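You operate a simulated robot arm through the tools that you are given. There is no shell and no other tool. Be economical: measure what you need, move in short steps, check, and stop when the job is done.

Carry out the task below with a simulated two-armed robot. There is one attempt and no reset: what you move stays moved.

## Task
Lower both legs of the blue crane and level it by the bubble.
Fine: release the stop button first and press it again at the end; keep clear of the feet; the test pack stays running.

Only the result counts: the job must be done as asked and must still hold three seconds after the hand-in. Knocking over, shifting, dropping, spilling or breaking anything else fails it.

## Robot
Two 7-joint arms with fingered hands on one trunk, on a base that drives. Base frame: it is fixed to the floor where the robot stands at the start and does not move with it; the origin is under the middle of the robot, x ahead of it, y to its left, z up; the surface under the hand at the start is at about z = 1165. Units: mm, degrees, N and s.
The left shoulder is at the start at [70, 142, 1314], the right one opposite. With the tool pointing down near the work surface each hand reaches from about 420 to 800 mm from the robot's upright axis, wherever it stands, measured 20 degrees to its own side. Places, roughly: back beam pin [400, -500, 1000]; back leg foot [400, 100, 200]; blue crane column [900, -1300, 1800]; blue hydraulic pack [3800, -3600, 700]; bubble level [700, 0, 1200]; front beam pin [1300, -2100, 1000]; front leg foot [1600, -2400, 200]; red stop button [800, -100, 1200]; winch drum [900, -1200, 2300]. Payload 3.6 kg a hand.
The TCP of each hand is the grasp point between the finger pads, 25 mm short of the fingertips. In the tool frame z runs along the fingers and y along their closing line. Largest opening 88 mm; the body of the gripper starts 29 mm behind the TCP. The gripper is a hand of 5 fingers: y runs from the thumb to the fingers, the wrist lies at [-13, -97, -162] in the tool frame, and closing takes about 1.5 s.
Orientation is that of the tool frame in the base frame, as [roll, pitch, yaw] about the fixed x, y, z axes, in that order (R = Rz(yaw) Ry(pitch) Rx(roll)). With the fingers straight down and the wrist toward the robot, the tool's x, y and z point along [0, 1, 0], [1, 0, 0] and [0, 0, -1] of the base frame.

## Interface
- The arms move only by the tool nudge_tool. It takes "left_increments", "right_increments" or both (then of equal length, played together; a hand with none holds still); each is a list of rows, each a list of 7 numbers: the opening, from 0 (shut) to 1 (fully open), then the shift along the base's x, y, z in mm, then the turn, a rotation vector about the base's x, y, z in degrees. In form: [[jaw, tx, ty, tz, rx, ry, rz], ...]. A call has 1 to 8 rows; each row shifts and turns the commanded pose from where the row before left it. Each row takes 0.2 s and may step no farther than 50 mm and 8.6 degrees from the row before; otherwise, or with a gripper value out of range, the whole call is refused. A pose out of reach is approached as far as the arm can. The call stops where the force on the tool passes 50 N (or 10 N more than at its start, if that is more) or the arm is blocked; 0.2 s more then pass. Each finger travels about 72 mm/s and halts on what it meets, pressing with about 26 N; the grip force reading is that of the motor and also rises with nothing between the fingers. The clock runs only during rows and for 0.2 s after the last one: add rows that do not move to give the fingers time. The reply holds the time, the measured pose of the TCP, the force on the tool along the base axes, the opening and the grip force, in the units named above and with some noise, with the torque about the TCP (base axes, N m) and any sound that the robot's microphone picked up.
- Cameras (640 x 400 px; columns grow to the right, rows downward): "scene" is now at [138.3, -32.9, 1565.9]; the picture's right is [-0.35, -0.94, 0.00], its down [-0.33, 0.12, -0.94] and it looks along [0.88, -0.33, -0.35] (base axes); focal length 221 px, centre (320, 200). "left" rides on the left gripper at [-59, -79, -105] in its tool frame; the picture's right is [-0.73, -0.32, 0.61], its down [0.62, -0.68, 0.38] and it looks along [0.29, 0.66, 0.70] (tool axes); focal length 234 px, centre (320, 200). "right" rides on the right gripper at [59, -79, -105] in its tool frame; the picture's right is [-0.73, 0.32, -0.61], its down [-0.62, -0.68, 0.38] and it looks along [-0.29, 0.66, 0.70] (tool axes); focal length 234 px, centre (320, 200). There is no depth. A picture from a camera that has moved, and an enlarged one, comes with that camera's place and axes in the base frame and with its lens.
- snapshot(camera): a new picture of that camera. It takes no simulated time.
- move_column(by): slides the trunk up (or, below 0, down) by that many mm; the arms and the scene camera ride with it, the base frame stays. It gives what a move gives, with no picture.
- drive_base(legs): drives the robot by 1 to 6 legs, each [ahead, left, turn to the left] in mm, mm and degrees, along the robot's own axes; the way and the turn of a leg run together, so that a leg with both is an arc; at most 1500 mm and 180 degrees a leg. The arms and the cameras ride along, it lands a little off, and it stops where it bumps. It gives what a move gives.
- preshape(shape, hand): the hand has 5 fingers and takes this shape, open, in about a second: jaw (thumb against the fingers, like two jaws); tri (thumb and two fingers); tip (a fingertip pinch); poke (one finger out to press); point (the index stretched); flat (the hand flat); cup (the hand cupped); fist (a fist). The gripper value then closes the fingers along that shape, each until it touches; the sizes above hold for jaw. It gives what a move gives, with no picture.
- turn_head(pan, tilt): turns the head with the scene camera to pan (to the left, within 86 degrees either way) and tilt (down, from -29 to 69), counted from straight ahead of the robot. It gives what a move gives.
- enlarge(camera, box): a new picture of the part [left, top, right, bottom] of that camera's present view, enlarged. It takes no simulated time.
- job_done(): hands the job in; it is judged then, once.

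Work in short steps. Places have to be worked out from the pictures, the camera data and where the tool is seen: move nearer, look again, correct. Check each grasp and each placing, and mend what went wrong. You have 120 turns and 100 pictures in all, those below and enlarged ones among them. Open the grippers and draw the arms clear of the work before you hand the job in, unless the task says otherwise; then end with one line.

The tools are called as name(argument=value, ...) on one line, values as JSON. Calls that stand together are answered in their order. nudge_tool: Moves the arms, as the interface text tells. Its arguments: {"type":"object","properties":{"left_increments":{"type":"array","items":{"type":"array","items":{"type":"number"}}},"right_increments":{"type":"array","items":{"type":"array","items":{"type":"number"}}}},"required":[]} The other tools are called the same way: move_column (by) slides the trunk up or down; preshape (shape, hand) gives the hand a shape; drive_base (legs) drives the base; turn_head (pan, tilt) turns the head that bears the scene camera; snapshot (camera) takes a picture; enlarge (camera, box) takes an enlarged picture of a part of a camera's view; job_done () hands the job in.

At the start:

```text
time: 0.0
left_tool_pos: [465.3, 79.2, 1518.3]
left_ee_rot: [179.9, 0.0, 90.0]
left_contact_force: [0.1, 0.6, -0.3]
left_moment: [-0.02, -0.03, 0.03]
left_opening: 87.8
left_grasp_force: 0.2
left_shape: jaw
right_tool_pos: [414.7, -263.2, 1538.0]
right_ee_rot: [-179.9, -0.1, 89.9]
right_contact_force: [0.1, 0.0, -0.8]
right_moment: [0.0, 0.03, -0.03]
right_opening: 88.0
right_grasp_force: 0.0
right_shape: jaw
trunk travel left (down, up): [-850.0, 90.0]
robot x, y, heading: [-1.3, 2.5, -0.0]
head pan, tilt: [-20.7, 20.6]
```

scene: 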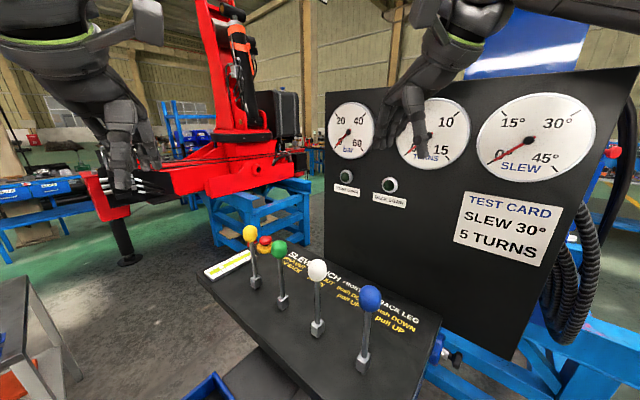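
right: 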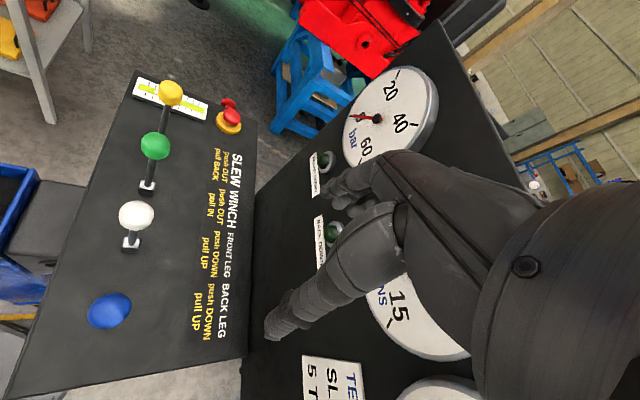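
left: 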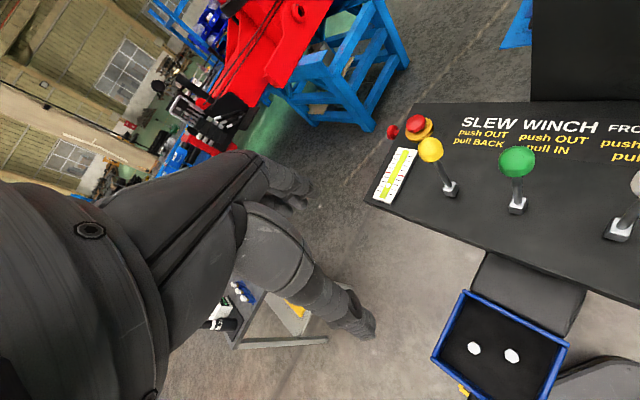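

The console shows four levers (yellow slew, green winch, white front leg, blue back leg), a bubble strip and the red stop button. I'll enlarge the console and look around for the crane itself.

enlarge(camera="scene", box=[190, 210, 450, 390])

enlarge(camera="left", box=[360, 90, 640, 265])

turn_head(pan=-70, tilt=10)

snapshot(camera="scene")

```text
2.22 times, centred on (320, 300) of scene
camera zoom: at [138.3, -32.9, 1565.9], right [-0.35, -0.94, 0.0], down [-0.33, 0.12, -0.94], along [0.88, -0.33, -0.35], focal length 492 px, centre (320, -22)
```

zoom: 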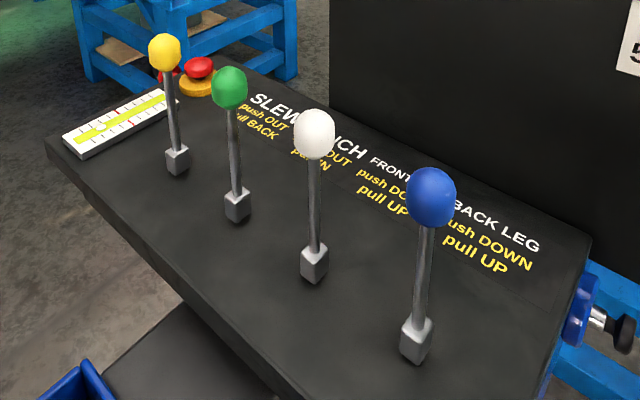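

```text
2.29 times, centred on (500, 178) of left
camera zoom: at [386.6, 21.9, 1623.6], right [-0.32, -0.73, -0.61], down [-0.68, 0.62, -0.38], along [0.66, 0.29, -0.7], focal length 535 px, centre (-91, 251)
```

zoom: 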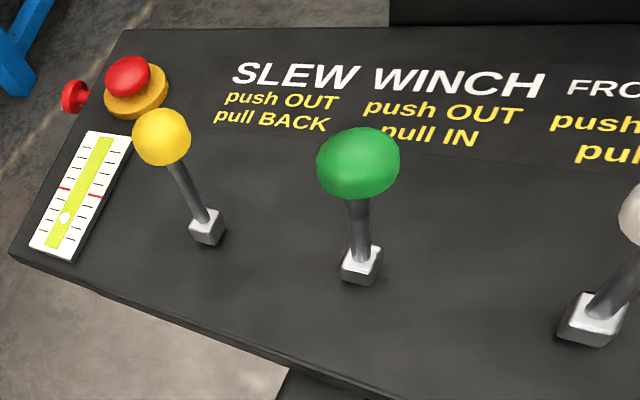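

```text
time: 1.2
left_tool_pos: [465.1, 79.9, 1517.8]
left_ee_rot: [-180.0, 0.0, 90.0]
left_contact_force: [-0.2, -0.2, 0.8]
left_moment: [0.0, 0.0, 0.0]
left_opening: 87.7
left_grasp_force: 0.0
left_shape: jaw
right_tool_pos: [414.2, -263.7, 1537.6]
right_ee_rot: [-179.9, 0.0, 90.0]
right_contact_force: [0.8, -0.4, 0.3]
right_moment: [0.01, 0.03, -0.01]
right_opening: 87.8
right_grasp_force: 0.0
right_shape: jaw
trunk travel left (down, up): [-850.0, 90.0]
robot x, y, heading: [-2.6, -1.2, -0.1]
head pan, tilt: [-70.0, 10.0]
```

```text
94 pictures are left
camera scene: at [83.2, -87.2, 1583.1], right [-0.94, -0.34, 0.0], down [-0.06, 0.16, -0.98], along [0.34, -0.93, -0.17], focal length 221 px, centre (320, 200)
```

scene: 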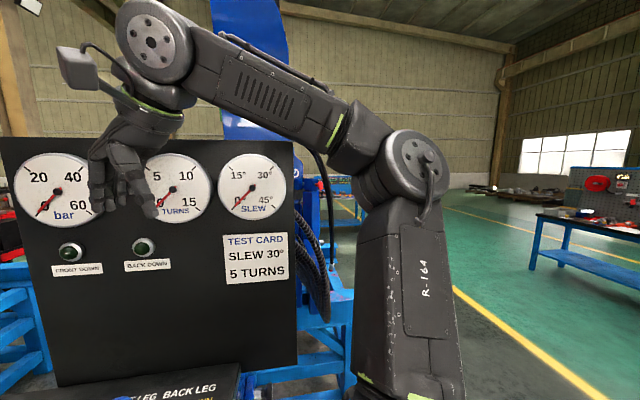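

The gauge panel has FRONT DOWN and BACK DOWN lamps, both unlit. I'll look around lower and to both sides for feet, pins and the pack.

turn_head(pan=-60, tilt=50)

snapshot(camera="scene")

turn_head(pan=0, tilt=50)

snapshot(camera="scene")

```text
time: 2.2
left_tool_pos: [466.7, 80.2, 1518.9]
left_ee_rot: [-179.9, 0.0, 90.0]
left_contact_force: [0.1, 0.9, 0.2]
left_moment: [-0.02, -0.01, -0.05]
left_opening: 88.0
left_grasp_force: 0.0
left_shape: jaw
right_tool_pos: [414.4, -262.5, 1537.2]
right_ee_rot: [179.9, 0.0, 89.9]
right_contact_force: [0.1, -0.5, -0.2]
right_moment: [0.03, -0.01, 0.01]
right_opening: 87.7
right_grasp_force: 0.1
right_shape: jaw
trunk travel left (down, up): [-850.0, 90.0]
robot x, y, heading: [0.6, -0.9, 0.0]
head pan, tilt: [-60.0, 50.0]
```

```text
93 pictures are left
camera scene: at [89.7, -66.6, 1521.3], right [-0.87, -0.5, 0.0], down [-0.38, 0.66, -0.64], along [0.32, -0.56, -0.77], focal length 221 px, centre (320, 200)
```

scene: 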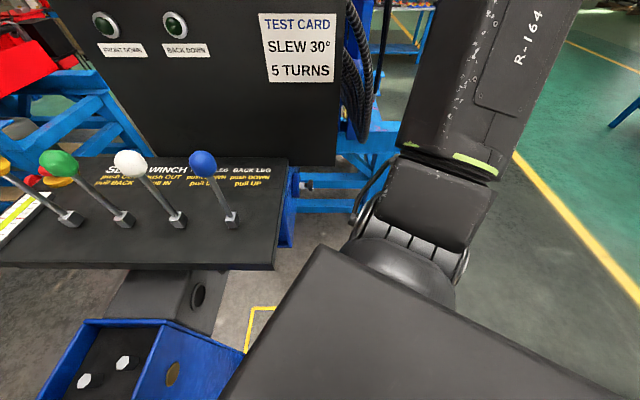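

```text
time: 3.5
left_tool_pos: [467.2, 79.1, 1519.2]
left_ee_rot: [-179.9, 0.0, 90.0]
left_contact_force: [-0.8, 0.1, 0.6]
left_moment: [0.02, 0.02, 0.01]
left_opening: 87.8
left_grasp_force: 0.0
left_shape: jaw
right_tool_pos: [414.8, -264.3, 1537.5]
right_ee_rot: [180.0, 0.0, 89.9]
right_contact_force: [0.0, -1.1, -0.3]
right_moment: [-0.01, -0.02, 0.0]
right_opening: 87.6
right_grasp_force: 0.1
right_shape: jaw
trunk travel left (down, up): [-850.0, 90.0]
robot x, y, heading: [-0.8, -0.6, 0.1]
head pan, tilt: [0.0, 50.0]
```

```text
92 pictures are left
camera scene: at [128.3, 0.1, 1521.3], right [0.0, -1.0, 0.0], down [-0.77, 0.0, -0.64], along [0.64, 0.0, -0.77], focal length 221 px, centre (320, 200)
```

scene: 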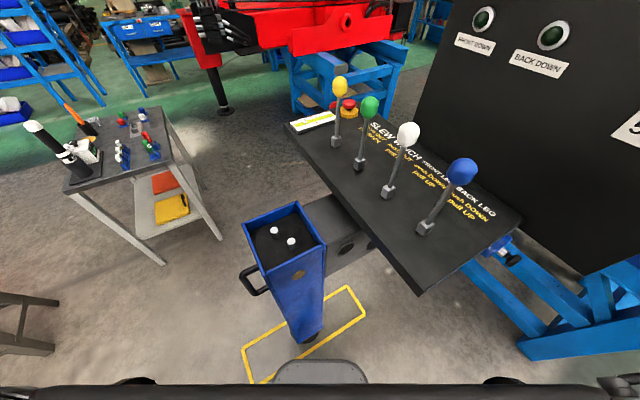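

I have lever knob positions: yellow (633,-44), green (535,-94), white (445,-145), blue (354,-197), all at z≈1311, with push towards the panel, about (0.48,-0.88). Now a closer look at the stop button, the second red item and the leg.

enlarge(camera="scene", box=[270, 70, 400, 150])

enlarge(camera="scene", box=[200, 190, 400, 400])

enlarge(camera="left", box=[360, 100, 460, 210])

enlarge(camera="right", box=[100, 60, 260, 160])

```text
4.92 times, centred on (335, 110) of scene
camera zoom: at [128.3, 0.1, 1521.3], right [0.0, -1.0, 0.0], down [-0.77, 0.0, -0.64], along [0.64, 0.0, -0.77], focal length 1089 px, centre (246, 643)
```

zoom: 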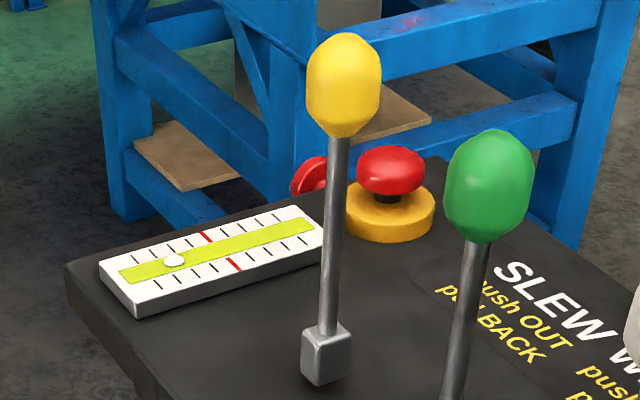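

```text
1.90 times, centred on (300, 295) of scene
camera zoom: at [128.3, 0.1, 1521.3], right [0.0, -1.0, 0.0], down [-0.77, 0.0, -0.64], along [0.64, 0.0, -0.77], focal length 422 px, centre (358, 19)
```

zoom: 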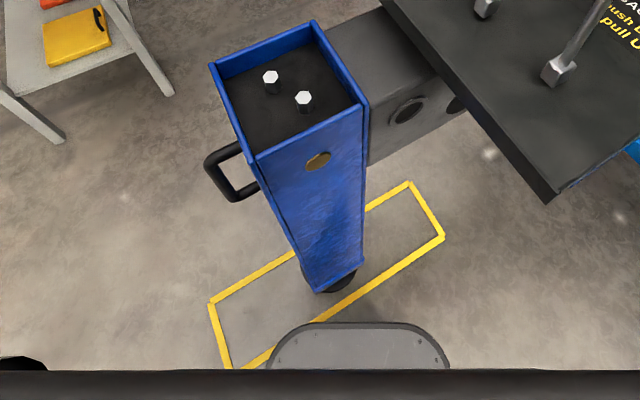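

```text
3.64 times, centred on (410, 155) of left
camera zoom: at [386.6, 21.9, 1623.6], right [-0.32, -0.73, -0.61], down [-0.68, 0.62, -0.38], along [0.66, 0.29, -0.7], focal length 852 px, centre (-7, 364)
```

zoom: 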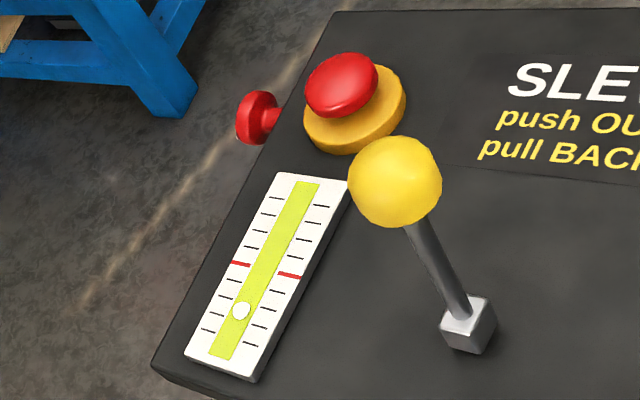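

```text
4.00 times, centred on (180, 110) of right
camera zoom: at [335.3, -205.3, 1642.2], right [0.32, -0.73, 0.61], down [-0.68, -0.62, -0.38], along [0.66, -0.29, -0.7], focal length 937 px, centre (880, 560)
```

zoom: 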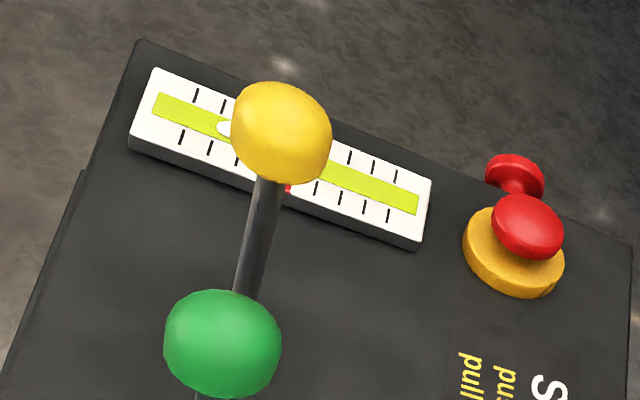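

The stop button is a red mushroom on a yellow collar; another red knob sits on the console's end face, and the bubble lies off-centre towards the back-leg end. I'll move the left hand nearer for a closer view.

nudge_tool(left_increments=[[1, 40, 10, 0, 0, 0, 0], [1, 40, 10, -20, 0, 0, 0], [1, 40, 0, -20, 0, 0, 0], [1, 40, 0, -20, 0, 0, 0], [1, 40, 0, -20, 0, 0, 0], [1, 0, 0, 0, 0, 0, 0]])

snapshot(camera="left")

enlarge(camera="left", box=[380, 60, 560, 240])

enlarge(camera="scene", box=[400, 130, 640, 300])

```text
time: 4.9
left_tool_pos: [666.9, 99.6, 1438.0]
left_ee_rot: [179.9, 0.0, 90.0]
left_contact_force: [0.0, -0.4, 0.2]
left_moment: [0.05, -0.01, -0.02]
left_opening: 87.6
left_grasp_force: 0.0
left_shape: jaw
right_tool_pos: [414.5, -263.8, 1537.2]
right_ee_rot: [179.9, 0.0, 89.9]
right_contact_force: [-0.1, 0.9, 0.2]
right_moment: [-0.07, 0.0, 0.03]
right_opening: 87.6
right_grasp_force: 0.1
right_shape: jaw
trunk travel left (down, up): [-850.0, 90.0]
robot x, y, heading: [-2.2, 1.6, -0.1]
head pan, tilt: [0.0, 50.0]
```

```text
87 pictures are left
camera left: at [587.9, 42.1, 1543.3], right [-0.32, -0.73, -0.61], down [-0.68, 0.62, -0.38], along [0.66, 0.29, -0.7], focal length 234 px, centre (320, 200)
```

left: 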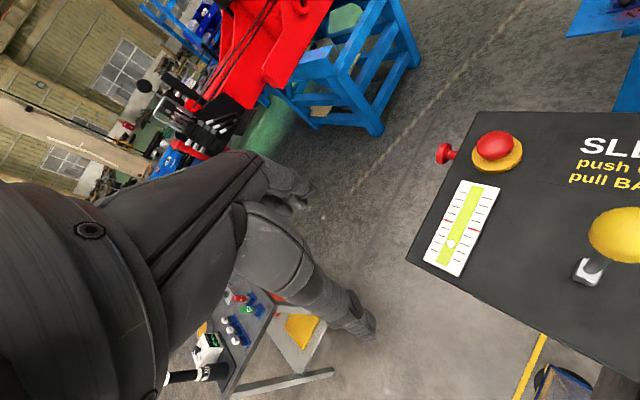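

```text
2.22 times, centred on (470, 150) of left
camera zoom: at [587.9, 42.1, 1543.3], right [-0.32, -0.73, -0.61], down [-0.68, 0.62, -0.38], along [0.66, 0.29, -0.7], focal length 520 px, centre (-13, 311)
```

zoom: 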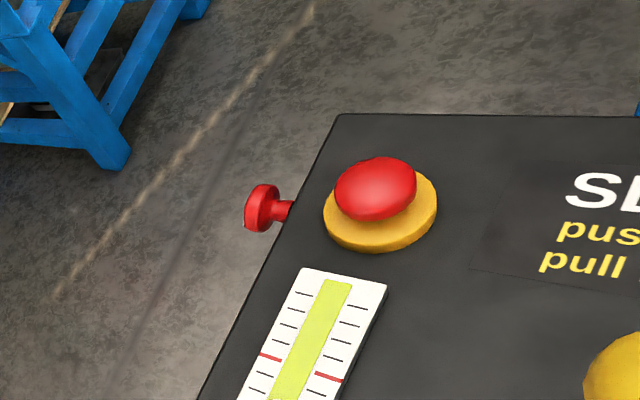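

```text
2.35 times, centred on (520, 215) of scene
camera zoom: at [127.6, 0.3, 1521.3], right [0.0, -1.0, 0.0], down [-0.77, 0.0, -0.64], along [0.64, 0.0, -0.77], focal length 521 px, centre (-151, 165)
```

zoom: 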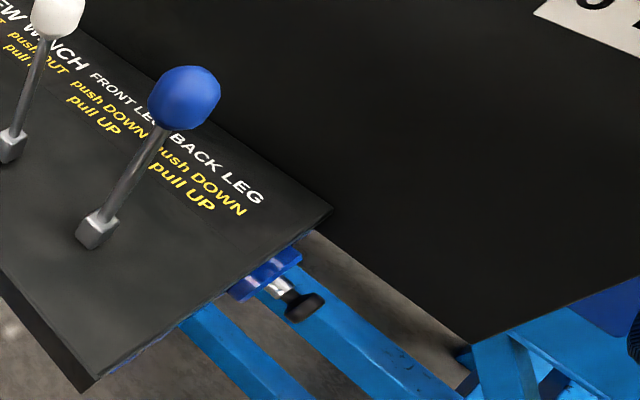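

Best estimates: stop mushroom at (774,-88,1200), about 45 mm across. From here the reach to it crosses the levers, and the base stands close to the yellow foot zone, so the operator's spot on the console's other side near (720,420) is better. I'll retract the left hand and check the way to the left.

nudge_tool(left_increments=[[1, -45, 0, 10, 0, 0, 0], [1, -45, 0, 15, 0, 0, 0], [1, -45, 0, 20, 0, 0, 0], [1, -45, 10, 20, 0, 0, 0], [1, -45, 20, 20, 0, 0, 0], [1, -20, 20, 20, 0, 0, 0]])

turn_head(pan=50, tilt=45)

snapshot(camera="scene")

turn_head(pan=86, tilt=45)

snapshot(camera="scene")

```text
refused: row 4 steps farther than a row can; nothing moved
```

```text
time: 6.1
left_tool_pos: [667.8, 100.4, 1437.5]
left_ee_rot: [-179.9, 0.0, 90.0]
left_contact_force: [-0.5, 0.0, -0.4]
left_moment: [-0.01, 0.01, -0.03]
left_opening: 87.5
left_grasp_force: 0.0
left_shape: jaw
right_tool_pos: [415.4, -263.6, 1537.8]
right_ee_rot: [180.0, 0.0, 89.9]
right_contact_force: [-0.1, -0.5, 0.0]
right_moment: [0.0, -0.03, 0.0]
right_opening: 88.0
right_grasp_force: 0.1
right_shape: jaw
trunk travel left (down, up): [-850.0, 90.0]
robot x, y, heading: [0.7, -1.8, 0.0]
head pan, tilt: [50.0, 45.0]
```

```text
84 pictures are left
camera scene: at [104.0, 62.2, 1528.2], right [0.77, -0.64, 0.0], down [-0.46, -0.54, -0.71], along [0.45, 0.54, -0.71], focal length 221 px, centre (320, 200)
```

scene: 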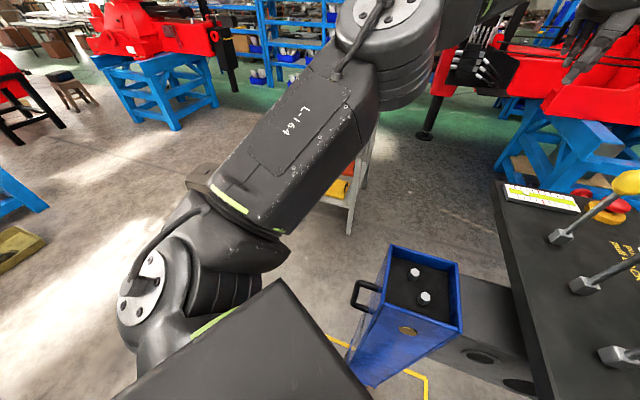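

```text
time: 7.1
left_tool_pos: [668.4, 99.7, 1437.8]
left_ee_rot: [-179.9, 0.0, 90.0]
left_contact_force: [-0.1, 0.0, 0.2]
left_moment: [-0.03, 0.01, 0.01]
left_opening: 88.0
left_grasp_force: 0.1
left_shape: jaw
right_tool_pos: [414.4, -264.1, 1537.6]
right_ee_rot: [180.0, 0.0, 89.9]
right_contact_force: [1.6, -0.4, 0.7]
right_moment: [-0.01, -0.01, 0.04]
right_opening: 87.9
right_grasp_force: 0.0
right_shape: jaw
trunk travel left (down, up): [-850.0, 90.0]
robot x, y, heading: [2.1, 0.7, -0.1]
head pan, tilt: [85.9, 45.0]
```

```text
83 pictures are left
camera scene: at [57.2, 81.2, 1528.2], right [1.0, -0.07, 0.0], down [-0.05, -0.71, -0.71], along [0.05, 0.71, -0.71], focal length 221 px, centre (320, 200)
```

scene: 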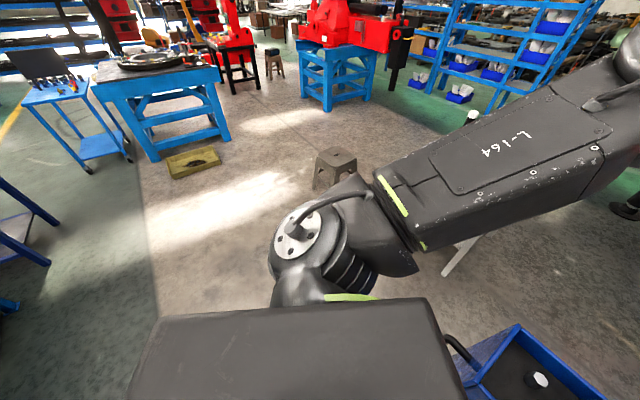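

The floor to the left is clear out past y≈1500, with a stool far off. I'll retract the left hand again in legal steps.

nudge_tool(left_increments=[[1, -45, 0, 10, 0, 0, 0], [1, -45, 0, 15, 0, 0, 0], [1, -45, 0, 15, 0, 0, 0], [1, -45, 5, 15, 0, 0, 0], [1, -40, 10, 20, 0, 0, 0], [1, -20, 20, 20, 0, 0, 0]])

drive_base(legs=[[-180, 0, 0], [0, 770, 0]])

turn_head(pan=0, tilt=45)

snapshot(camera="scene")

```text
time: 8.5
left_tool_pos: [425.0, 133.9, 1534.2]
left_ee_rot: [179.9, 0.1, 90.1]
left_contact_force: [-0.4, 0.3, 0.9]
left_moment: [0.02, 0.01, -0.02]
left_opening: 87.5
left_grasp_force: 0.0
left_shape: jaw
right_tool_pos: [411.9, -263.3, 1538.5]
right_ee_rot: [179.9, 0.0, 89.9]
right_contact_force: [0.1, 0.7, -0.6]
right_moment: [-0.06, 0.0, 0.0]
right_opening: 87.7
right_grasp_force: 0.1
right_shape: jaw
trunk travel left (down, up): [-850.0, 90.0]
robot x, y, heading: [-0.2, 3.3, -0.1]
head pan, tilt: [85.9, 45.0]
```

```text
time: 13.9
left_tool_pos: [236.5, 925.9, 1533.9]
left_ee_rot: [179.9, 0.0, 90.8]
left_contact_force: [0.5, -0.2, -1.2]
left_moment: [0.02, -0.01, -0.01]
left_opening: 87.8
left_grasp_force: 0.0
left_shape: jaw
right_tool_pos: [229.7, 526.8, 1537.6]
right_ee_rot: [180.0, -0.1, 90.7]
right_contact_force: [-0.1, -0.2, 0.0]
right_moment: [0.03, 0.0, 0.03]
right_opening: 87.8
right_grasp_force: 0.0
right_shape: jaw
trunk travel left (down, up): [-850.0, 90.0]
robot x, y, heading: [-186.5, 785.9, 1.0]
head pan, tilt: [85.9, 45.0]
```

```text
time: 15.5
left_tool_pos: [236.4, 927.7, 1533.1]
left_ee_rot: [179.9, 0.1, 90.8]
left_contact_force: [0.3, 1.3, 0.3]
left_moment: [0.0, 0.02, 0.0]
left_opening: 87.6
left_grasp_force: 0.1
left_shape: jaw
right_tool_pos: [227.9, 529.0, 1537.3]
right_ee_rot: [-179.9, 0.0, 90.7]
right_contact_force: [-1.2, -0.4, 0.1]
right_moment: [-0.01, 0.0, -0.03]
right_opening: 87.6
right_grasp_force: 0.1
right_shape: jaw
trunk travel left (down, up): [-850.0, 90.0]
robot x, y, heading: [-186.8, 789.4, 0.7]
head pan, tilt: [0.0, 45.0]
```

```text
82 pictures are left
camera scene: at [-55.9, 788.7, 1528.2], right [0.01, -1.0, 0.0], down [-0.71, -0.01, -0.71], along [0.71, 0.01, -0.71], focal length 221 px, centre (320, 200)
```

scene: 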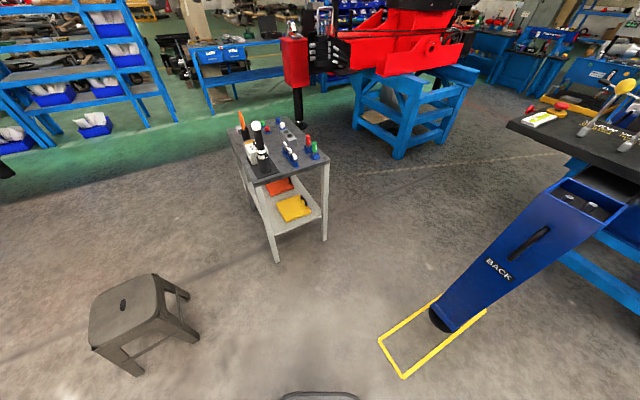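

The path ahead is clear: the table's near legs are at about (800,1117) and (1006,747), the zone corner at (286,429). I'll drive ahead to about (450,760), turn right 75° and look.

drive_base(legs=[[640, -30, 0], [0, 0, -75]])

snapshot(camera="scene")

```text
time: 22.2
left_tool_pos: [706.1, 397.8, 1533.7]
left_ee_rot: [179.9, 0.1, 17.4]
left_contact_force: [-0.1, -0.2, 0.0]
left_moment: [-0.02, 0.0, 0.0]
left_opening: 87.8
left_grasp_force: 0.0
left_shape: jaw
right_tool_pos: [322.9, 288.0, 1537.2]
right_ee_rot: [180.0, -0.1, 17.5]
right_contact_force: [0.8, 0.2, 0.1]
right_moment: [0.02, 0.0, -0.03]
right_opening: 87.6
right_grasp_force: 0.1
right_shape: jaw
trunk travel left (down, up): [-850.0, 90.0]
robot x, y, heading: [451.8, 762.3, -72.1]
head pan, tilt: [0.0, 45.0]
```

```text
81 pictures are left
camera scene: at [489.5, 638.8, 1528.2], right [-0.95, -0.3, 0.0], down [-0.21, 0.67, -0.71], along [0.21, -0.67, -0.71], focal length 221 px, centre (320, 200)
```

scene: 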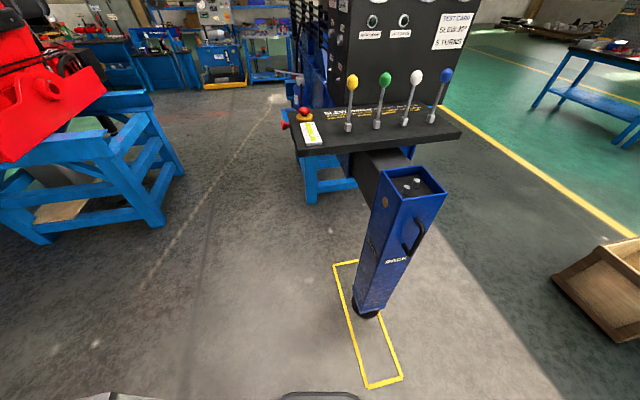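

The console is now seen from the operator's side. I'll move diagonally to about (675,485): every lever is then 530–755 mm away and the foot zone stays well clear.

drive_base(legs=[[335, 128, 0]])

turn_head(pan=0, tilt=30)

snapshot(camera="scene")

snapshot(camera="left")

snapshot(camera="right")

```text
time: 24.5
left_tool_pos: [921.4, 120.1, 1534.9]
left_ee_rot: [179.8, -0.1, 17.4]
left_contact_force: [0.8, -0.4, -0.7]
left_moment: [-0.01, -0.02, 0.05]
left_opening: 87.6
left_grasp_force: 0.0
left_shape: jaw
right_tool_pos: [538.9, 11.4, 1537.8]
right_ee_rot: [179.7, -0.1, 17.4]
right_contact_force: [-0.3, 0.1, -0.6]
right_moment: [-0.01, -0.02, 0.02]
right_opening: 87.8
right_grasp_force: 0.1
right_shape: jaw
trunk travel left (down, up): [-850.0, 90.0]
robot x, y, heading: [665.9, 481.6, -72.6]
head pan, tilt: [0.0, 45.0]
```

```text
time: 25.3
left_tool_pos: [923.4, 116.9, 1532.7]
left_ee_rot: [179.9, 0.0, 17.4]
left_contact_force: [0.0, 0.9, 0.2]
left_moment: [0.01, -0.02, 0.03]
left_opening: 87.7
left_grasp_force: 0.1
left_shape: jaw
right_tool_pos: [541.1, 9.6, 1537.1]
right_ee_rot: [179.9, 0.0, 17.3]
right_contact_force: [-0.5, 1.0, 1.1]
right_moment: [-0.02, 0.01, -0.02]
right_opening: 87.7
right_grasp_force: 0.0
right_shape: jaw
trunk travel left (down, up): [-850.0, 90.0]
robot x, y, heading: [670.8, 482.7, -72.6]
head pan, tilt: [0.0, 30.0]
```

```text
80 pictures are left
camera scene: at [711.1, 349.6, 1550.7], right [-0.95, -0.3, 0.0], down [-0.15, 0.48, -0.87], along [0.26, -0.83, -0.5], focal length 221 px, centre (320, 200)
```

scene: 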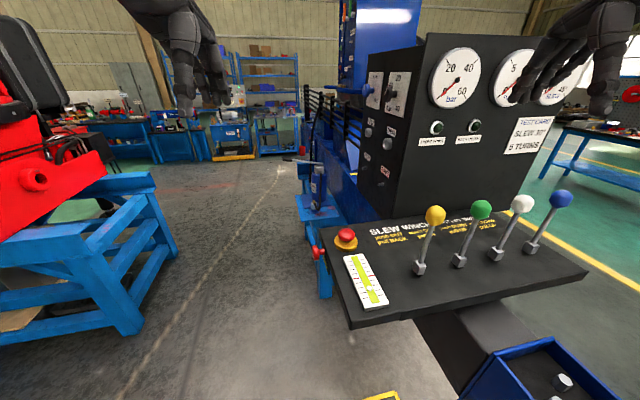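

```text
79 pictures are left
camera left: at [843.8, 175.3, 1639.0], right [-0.79, 0.09, -0.61], down [0.39, 0.84, -0.38], along [0.47, -0.54, -0.7], focal length 234 px, centre (320, 200)
```

left: 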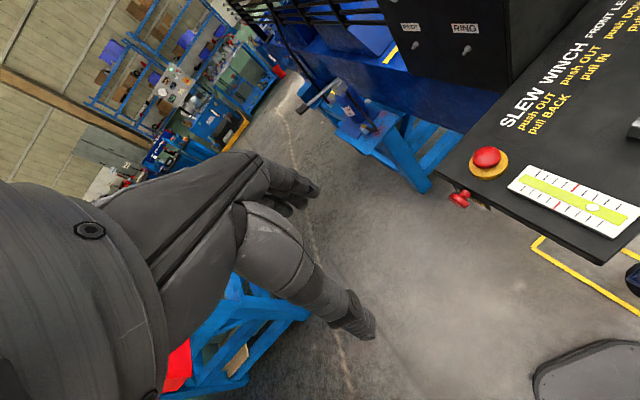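

```text
78 pictures are left
camera right: at [572.8, 101.7, 1642.2], right [-0.6, -0.52, 0.61], down [-0.8, 0.46, -0.38], along [-0.08, -0.71, -0.7], focal length 234 px, centre (320, 200)
```

right: 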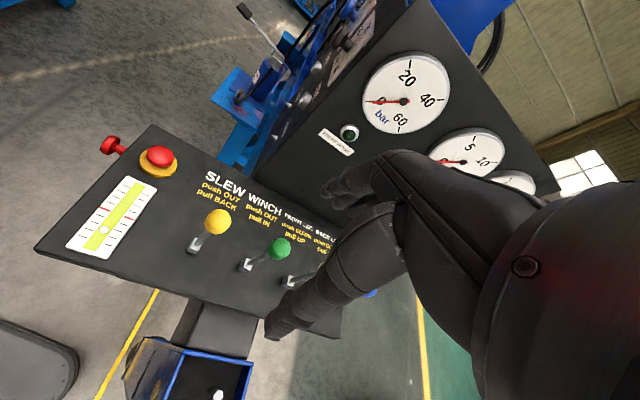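

The side of the gauge box carries switches and labels; I'll read them.

enlarge(camera="scene", box=[300, 50, 440, 210])

enlarge(camera="scene", box=[300, 190, 520, 330])

enlarge(camera="scene", box=[410, 30, 570, 160])

```text
2.50 times, centred on (370, 130) of scene
camera zoom: at [711.1, 349.6, 1550.7], right [-0.95, -0.3, 0.0], down [-0.15, 0.48, -0.87], along [0.26, -0.83, -0.5], focal length 553 px, centre (195, 375)
```

zoom: 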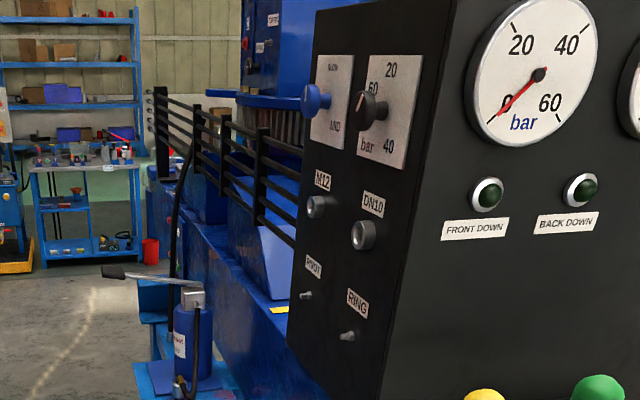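

```text
2.86 times, centred on (410, 260) of scene
camera zoom: at [711.1, 349.6, 1550.7], right [-0.95, -0.3, 0.0], down [-0.15, 0.48, -0.87], along [0.26, -0.83, -0.5], focal length 632 px, centre (63, 29)
```

zoom: 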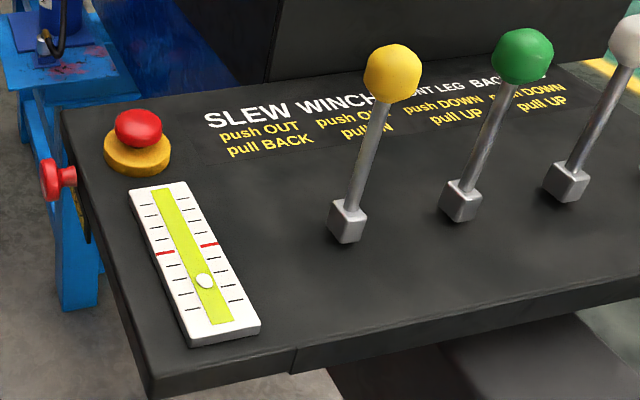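

```text
3.08 times, centred on (490, 95) of scene
camera zoom: at [711.1, 349.6, 1550.7], right [-0.95, -0.3, 0.0], down [-0.15, 0.48, -0.87], along [0.26, -0.83, -0.5], focal length 681 px, centre (-203, 523)
```

zoom: 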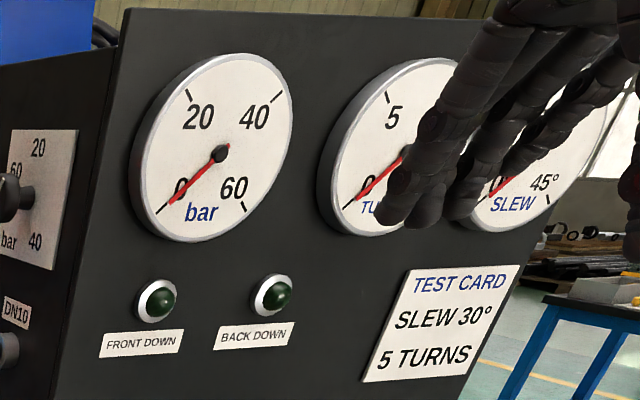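

Gauge reads 0 bar, both lamps off. I'll bring the left hand above the stop mushroom at (776,-87).

nudge_tool(left_increments=[[1, -18, -26, -25, 0, 0, 0], [1, -18, -26, -25, 0, 0, 0], [1, -18, -26, -25, 0, 0, 0], [1, -18, -26, -25, 0, 0, 0], [1, -18, -25, -25, 0, 0, 0], [1, -18, -25, -25, 0, 0, 0], [1, -19, -25, -25, 0, 0, 0], [1, -19, -26, -25, 0, 0, 0]])

snapshot(camera="left")

snapshot(camera="scene")

```text
time: 27.1
left_tool_pos: [775.2, -90.6, 1334.4]
left_ee_rot: [179.9, 0.0, 17.3]
left_contact_force: [0.5, -0.4, -0.4]
left_moment: [0.04, 0.03, -0.02]
left_opening: 87.8
left_grasp_force: 0.0
left_shape: jaw
right_tool_pos: [538.6, 7.8, 1536.4]
right_ee_rot: [180.0, -0.2, 17.3]
right_contact_force: [-0.1, 0.3, 0.7]
right_moment: [0.01, 0.0, -0.03]
right_opening: 87.7
right_grasp_force: 0.1
right_shape: jaw
trunk travel left (down, up): [-850.0, 90.0]
robot x, y, heading: [666.6, 476.9, -72.6]
head pan, tilt: [0.0, 30.0]
```

```text
74 pictures are left
camera left: at [693.8, -32.5, 1439.1], right [-0.79, 0.09, -0.61], down [0.39, 0.84, -0.38], along [0.47, -0.54, -0.7], focal length 234 px, centre (320, 200)
```

left: 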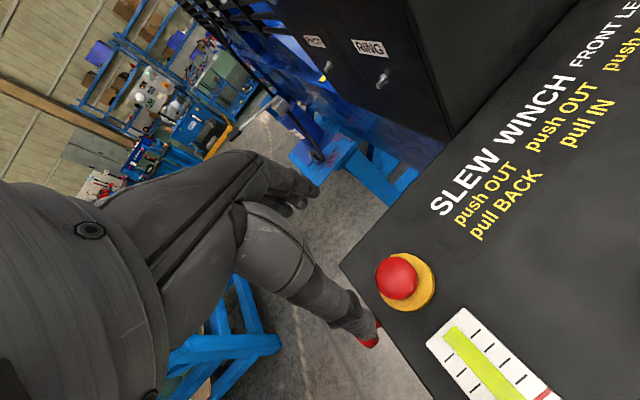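

```text
73 pictures are left
camera scene: at [709.5, 347.4, 1550.6], right [-0.95, -0.3, 0.0], down [-0.15, 0.48, -0.87], along [0.26, -0.83, -0.5], focal length 221 px, centre (320, 200)
```

scene: 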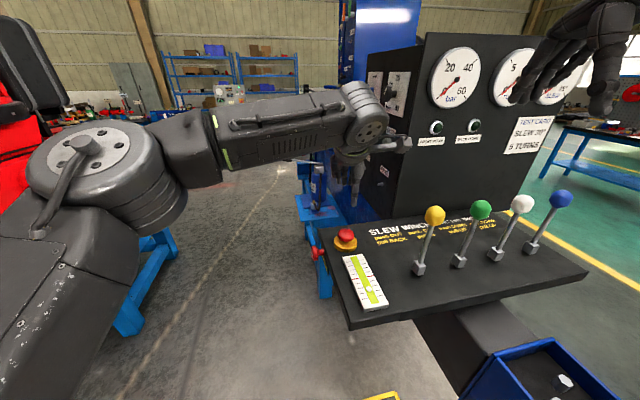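

The hand is right above the button, which I place at (773,-86). I'll descend with open fingers to z≈1214 and look.

nudge_tool(left_increments=[[1, -2, 4, -40, 0, 0, 0], [1, 0, 0, -40, 0, 0, 0], [1, 0, 0, -30, 0, 0, 0], [1, 0, 0, -10, 0, 0, 0]])

enlarge(camera="left", box=[240, 180, 560, 400])

enlarge(camera="scene", box=[290, 150, 450, 310])

```text
time: 28.1
left_tool_pos: [774.9, -84.6, 1212.4]
left_ee_rot: [180.0, 0.1, 17.3]
left_contact_force: [-0.1, 0.1, -0.3]
left_moment: [0.01, -0.04, 0.0]
left_opening: 87.8
left_grasp_force: 0.0
left_shape: jaw
right_tool_pos: [541.0, 9.4, 1538.2]
right_ee_rot: [179.9, 0.0, 17.4]
right_contact_force: [0.7, -0.5, 0.0]
right_moment: [-0.01, 0.01, 0.02]
right_opening: 87.7
right_grasp_force: 0.0
right_shape: jaw
trunk travel left (down, up): [-850.0, 90.0]
robot x, y, heading: [666.2, 486.3, -72.6]
head pan, tilt: [0.0, 30.0]
```

```text
1.82 times, centred on (400, 290) of left
camera zoom: at [694.8, -25.2, 1318.3], right [-0.79, 0.09, -0.61], down [0.39, 0.84, -0.39], along [0.47, -0.54, -0.7], focal length 426 px, centre (174, 36)
```

zoom: 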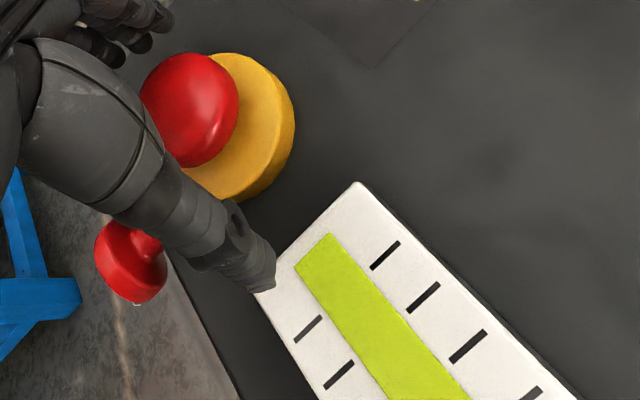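

```text
2.50 times, centred on (370, 230) of scene
camera zoom: at [711.2, 350.3, 1550.9], right [-0.95, -0.3, 0.0], down [-0.15, 0.48, -0.87], along [0.26, -0.83, -0.5], focal length 553 px, centre (195, 125)
```

zoom: 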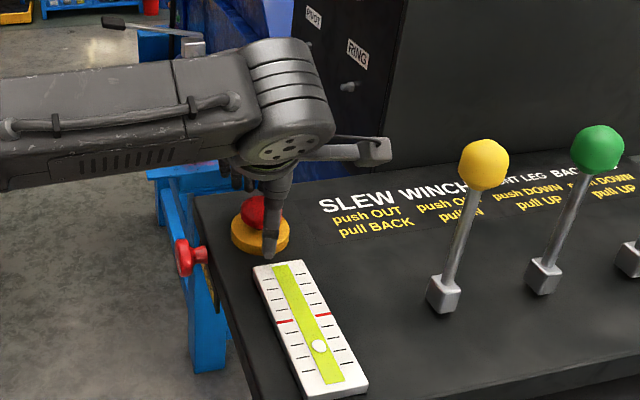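

The thumb hangs just in front of the mushroom, free of the bubble bar. I shift slightly and close on the mushroom.

nudge_tool(left_increments=[[0.8, -4, 2, 0, 0, 0, 0], [0.5, 0, 0, 0, 0, 0, 0], [0.3, 0, 0, 0, 0, 0, 0], [0.3, 0, 0, 0, 0, 0, 0], [0.3, 0, 0, 0, 0, 0, 0], [0.3, 0, 0, 0, 0, 0, 0]])

enlarge(camera="left", box=[240, 140, 480, 320])

```text
time: 29.5
left_tool_pos: [771.3, -83.1, 1212.8]
left_ee_rot: [180.0, 0.0, 17.3]
left_contact_force: [-0.1, -1.5, 2.0]
left_moment: [-0.09, -0.05, -0.06]
left_opening: 35.4
left_grasp_force: 25.9
left_shape: jaw
right_tool_pos: [539.6, 9.4, 1537.9]
right_ee_rot: [-180.0, 0.0, 17.3]
right_contact_force: [-1.1, 0.5, -0.5]
right_moment: [0.01, -0.02, 0.02]
right_opening: 87.6
right_grasp_force: 0.1
right_shape: jaw
trunk travel left (down, up): [-850.0, 90.0]
robot x, y, heading: [669.3, 486.6, -72.5]
head pan, tilt: [0.0, 30.0]
```

```text
2.22 times, centred on (360, 230) of left
camera zoom: at [690.9, -24.1, 1318.7], right [-0.79, 0.09, -0.61], down [0.39, 0.84, -0.38], along [0.47, -0.54, -0.7], focal length 520 px, centre (231, 133)
```

zoom: 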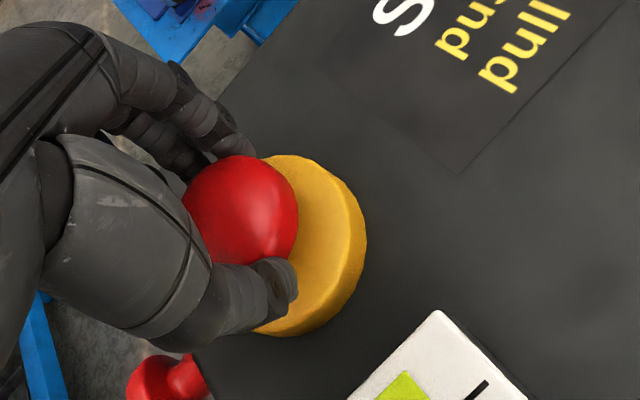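

The mushroom is gripped (35 mm, 26 N). Now I twist it clockwise.

nudge_tool(left_increments=[[0.2, 0, 0, 0, 0, 0, -7], [0.2, 0, 0, 0, 0, 0, -7], [0.2, 0, 0, 0, 0, 0, -7], [0.2, 0, 0, 0, 0, 0, -7], [0.2, 0, 0, 0, 0, 0, -7], [0.2, 0, 0, 0, 0, 0, -7]])

snapshot(camera="left")

snapshot(camera="scene")

```text
time: 30.9
left_tool_pos: [772.8, -82.4, 1211.8]
left_ee_rot: [180.0, 0.0, -24.8]
left_contact_force: [0.3, 1.3, 0.7]
left_moment: [-0.11, -0.01, 0.16]
left_opening: 30.7
left_grasp_force: 25.6
left_shape: jaw
right_tool_pos: [540.8, 9.7, 1537.8]
right_ee_rot: [179.9, -0.1, 17.3]
right_contact_force: [-0.1, -0.3, -0.9]
right_moment: [-0.01, 0.0, 0.0]
right_opening: 87.6
right_grasp_force: 0.1
right_shape: jaw
trunk travel left (down, up): [-850.0, 90.0]
robot x, y, heading: [666.4, 481.3, -72.6]
head pan, tilt: [0.0, 30.0]
```

```text
69 pictures are left
camera left: at [751.5, 15.1, 1318.9], right [-0.52, 0.6, -0.61], down [0.85, 0.36, -0.39], along [-0.01, -0.72, -0.69], focal length 234 px, centre (320, 200)
```

left: 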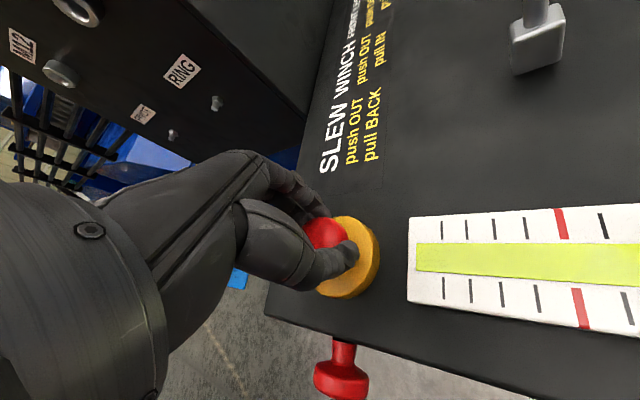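

```text
68 pictures are left
camera scene: at [711.4, 350.2, 1550.8], right [-0.95, -0.3, 0.0], down [-0.15, 0.48, -0.87], along [0.26, -0.83, -0.5], focal length 221 px, centre (320, 200)
```

scene: 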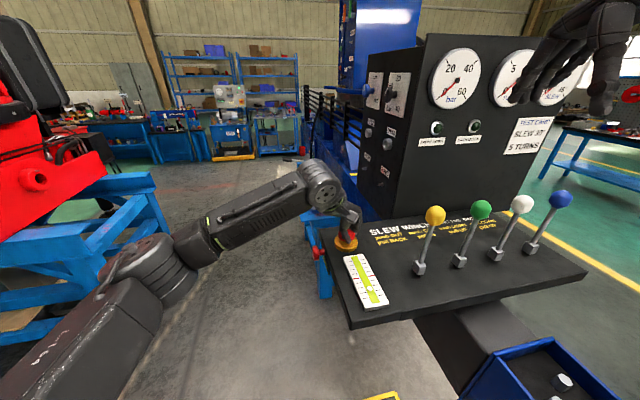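

No click was heard and the torque was small. I'll open the hand, rise and compare the button's height with before.

nudge_tool(left_increments=[[0.6, 0, 0, 0, 0, 0, 0], [1, 0, 0, 0, 0, 0, 0], [1, 0, 0, 0, 0, 0, 0], [1, 0, 0, 40, 0, 0, 7], [1, 0, 0, 40, 0, 0, 7], [1, 0, 0, 40, 0, 0, 7], [1, 0, 0, 0, 0, 0, 7]])

enlarge(camera="scene", box=[300, 190, 520, 330])

enlarge(camera="scene", box=[410, 30, 570, 160])

```text
time: 32.5
left_tool_pos: [771.4, -81.9, 1334.4]
left_ee_rot: [179.9, 0.0, 3.4]
left_contact_force: [-0.8, 0.0, 0.9]
left_moment: [0.03, 0.0, 0.02]
left_opening: 87.9
left_grasp_force: 0.1
left_shape: jaw
right_tool_pos: [540.6, 8.7, 1537.3]
right_ee_rot: [179.8, -0.1, 17.4]
right_contact_force: [-0.5, -0.5, 0.0]
right_moment: [0.0, -0.03, -0.02]
right_opening: 87.7
right_grasp_force: 0.0
right_shape: jaw
trunk travel left (down, up): [-850.0, 90.0]
robot x, y, heading: [668.6, 480.7, -72.6]
head pan, tilt: [0.0, 30.0]
```

```text
2.86 times, centred on (410, 260) of scene
camera zoom: at [710.0, 349.7, 1550.8], right [-0.95, -0.3, 0.0], down [-0.15, 0.48, -0.87], along [0.26, -0.83, -0.5], focal length 632 px, centre (63, 29)
```

zoom: 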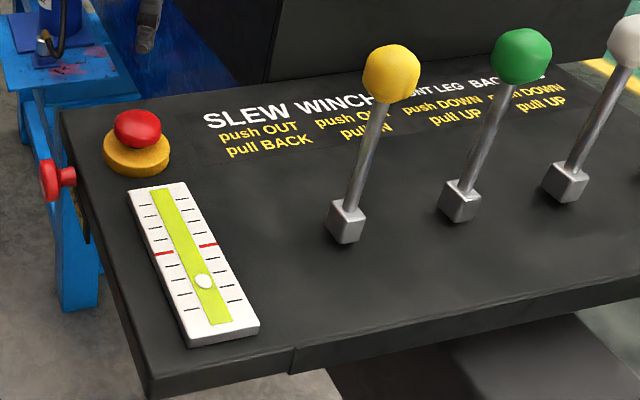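

```text
3.08 times, centred on (490, 95) of scene
camera zoom: at [710.0, 349.7, 1550.8], right [-0.95, -0.3, 0.0], down [-0.15, 0.48, -0.87], along [0.26, -0.83, -0.5], focal length 681 px, centre (-203, 523)
```

zoom: 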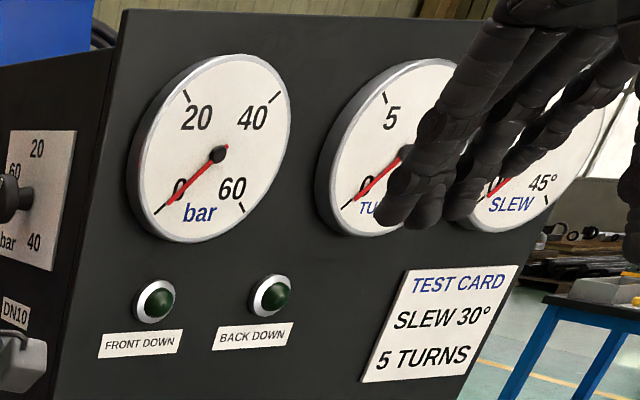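

The button looks unchanged. I'll regrip lower from a counter-clockwise start, pull slightly upward and twist further.

nudge_tool(left_increments=[[1, 1, -2, -30, 0, 0, 8], [1, 0, 0, -30, 0, 0, 8], [1, 0, 0, -30, 0, 0, 8], [1, 0, 0, -30, 0, 0, 8], [1, 0, 0, -8, 0, 0, 0]])

nudge_tool(left_increments=[[0.7, 0, 0, 0, 0, 0, 0], [0.4, 0, 0, 0, 0, 0, 0], [0.2, 0, 0, 0, 0, 0, 0], [0, 0, 0, 0, 0, 0, 0], [0, 0, 0, 0, 0, 0, 0], [0, 0, 0, 0, 0, 0, 0]])

enlarge(camera="left", box=[200, 120, 480, 330])

```text
time: 33.7
left_tool_pos: [772.8, -85.5, 1205.0]
left_ee_rot: [179.9, 0.1, 35.5]
left_contact_force: [0.3, 0.4, -0.4]
left_moment: [0.0, 0.02, -0.02]
left_opening: 87.7
left_grasp_force: 0.1
left_shape: jaw
right_tool_pos: [540.4, 9.3, 1536.9]
right_ee_rot: [-180.0, 0.0, 17.3]
right_contact_force: [0.6, -1.0, -0.1]
right_moment: [0.03, -0.02, -0.02]
right_opening: 87.7
right_grasp_force: 0.0
right_shape: jaw
trunk travel left (down, up): [-850.0, 90.0]
robot x, y, heading: [669.1, 483.5, -72.3]
head pan, tilt: [0.0, 30.0]
```

```text
time: 35.1
left_tool_pos: [771.9, -85.5, 1206.2]
left_ee_rot: [179.9, 0.0, 35.2]
left_contact_force: [-1.2, 1.0, -2.4]
left_moment: [-0.01, 0.03, 0.01]
left_opening: 29.9
left_grasp_force: 25.9
left_shape: jaw
right_tool_pos: [540.3, 9.8, 1538.5]
right_ee_rot: [-180.0, 0.0, 17.4]
right_contact_force: [-0.2, 0.2, -0.2]
right_moment: [0.05, 0.0, -0.03]
right_opening: 88.0
right_grasp_force: 0.1
right_shape: jaw
trunk travel left (down, up): [-850.0, 90.0]
robot x, y, heading: [665.8, 480.9, -72.7]
head pan, tilt: [0.0, 30.0]
```

```text
1.90 times, centred on (340, 225) of left
camera zoom: at [678.0, -53.3, 1311.4], right [-0.78, -0.16, -0.61], down [0.11, 0.92, -0.38], along [0.62, -0.37, -0.7], focal length 446 px, centre (282, 152)
```

zoom: 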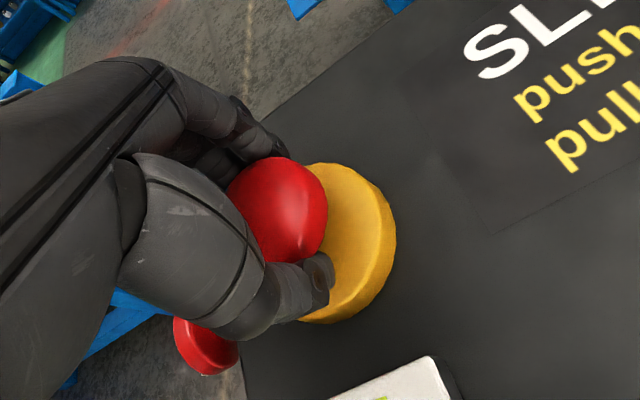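

Gripped again at 30 mm. Twisting clockwise by 64°.

nudge_tool(left_increments=[[0, 0, 0, 0, 0, 0, -8], [0, 0, 0, 0, 0, 0, -8], [0, 0, 0, 0, 0, 0, -8], [0, 0, 0, 0, 0, 0, -8], [0, 0, 0, 0, 0, 0, -8], [0, 0, 0, 0, 0, 0, -8], [0, 0, 0, 0, 0, 0, -8], [0, 0, 0, 0, 0, 0, -8]])

enlarge(camera="left", box=[200, 120, 480, 330])

```text
time: 36.9
left_tool_pos: [768.7, -81.2, 1206.6]
left_ee_rot: [179.9, -0.2, -28.8]
left_contact_force: [-10.8, 12.1, -2.8]
left_moment: [0.02, -0.04, 0.11]
left_opening: 22.4
left_grasp_force: 26.5
left_shape: jaw
right_tool_pos: [536.4, 12.8, 1539.1]
right_ee_rot: [179.8, -0.1, 17.3]
right_contact_force: [-0.8, -0.4, 0.4]
right_moment: [0.01, 0.02, -0.01]
right_opening: 88.0
right_grasp_force: 0.2
right_shape: jaw
trunk travel left (down, up): [-850.0, 90.0]
robot x, y, heading: [668.8, 478.9, -72.4]
head pan, tilt: [0.0, 30.0]
```

```text
1.90 times, centred on (340, 225) of left
camera zoom: at [755.4, 18.0, 1311.9], right [-0.48, 0.63, -0.61], down [0.87, 0.3, -0.38], along [-0.06, -0.72, -0.69], focal length 446 px, centre (282, 152)
```

zoom: 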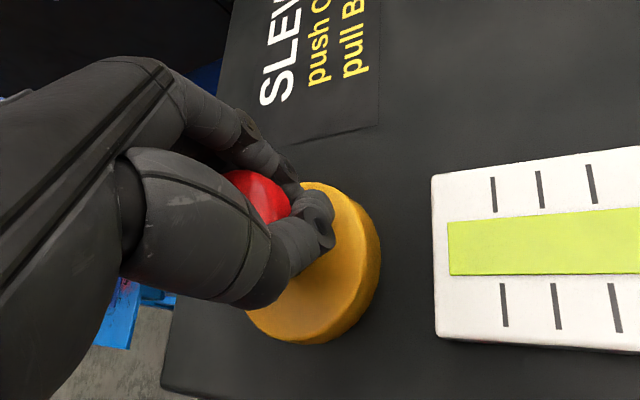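

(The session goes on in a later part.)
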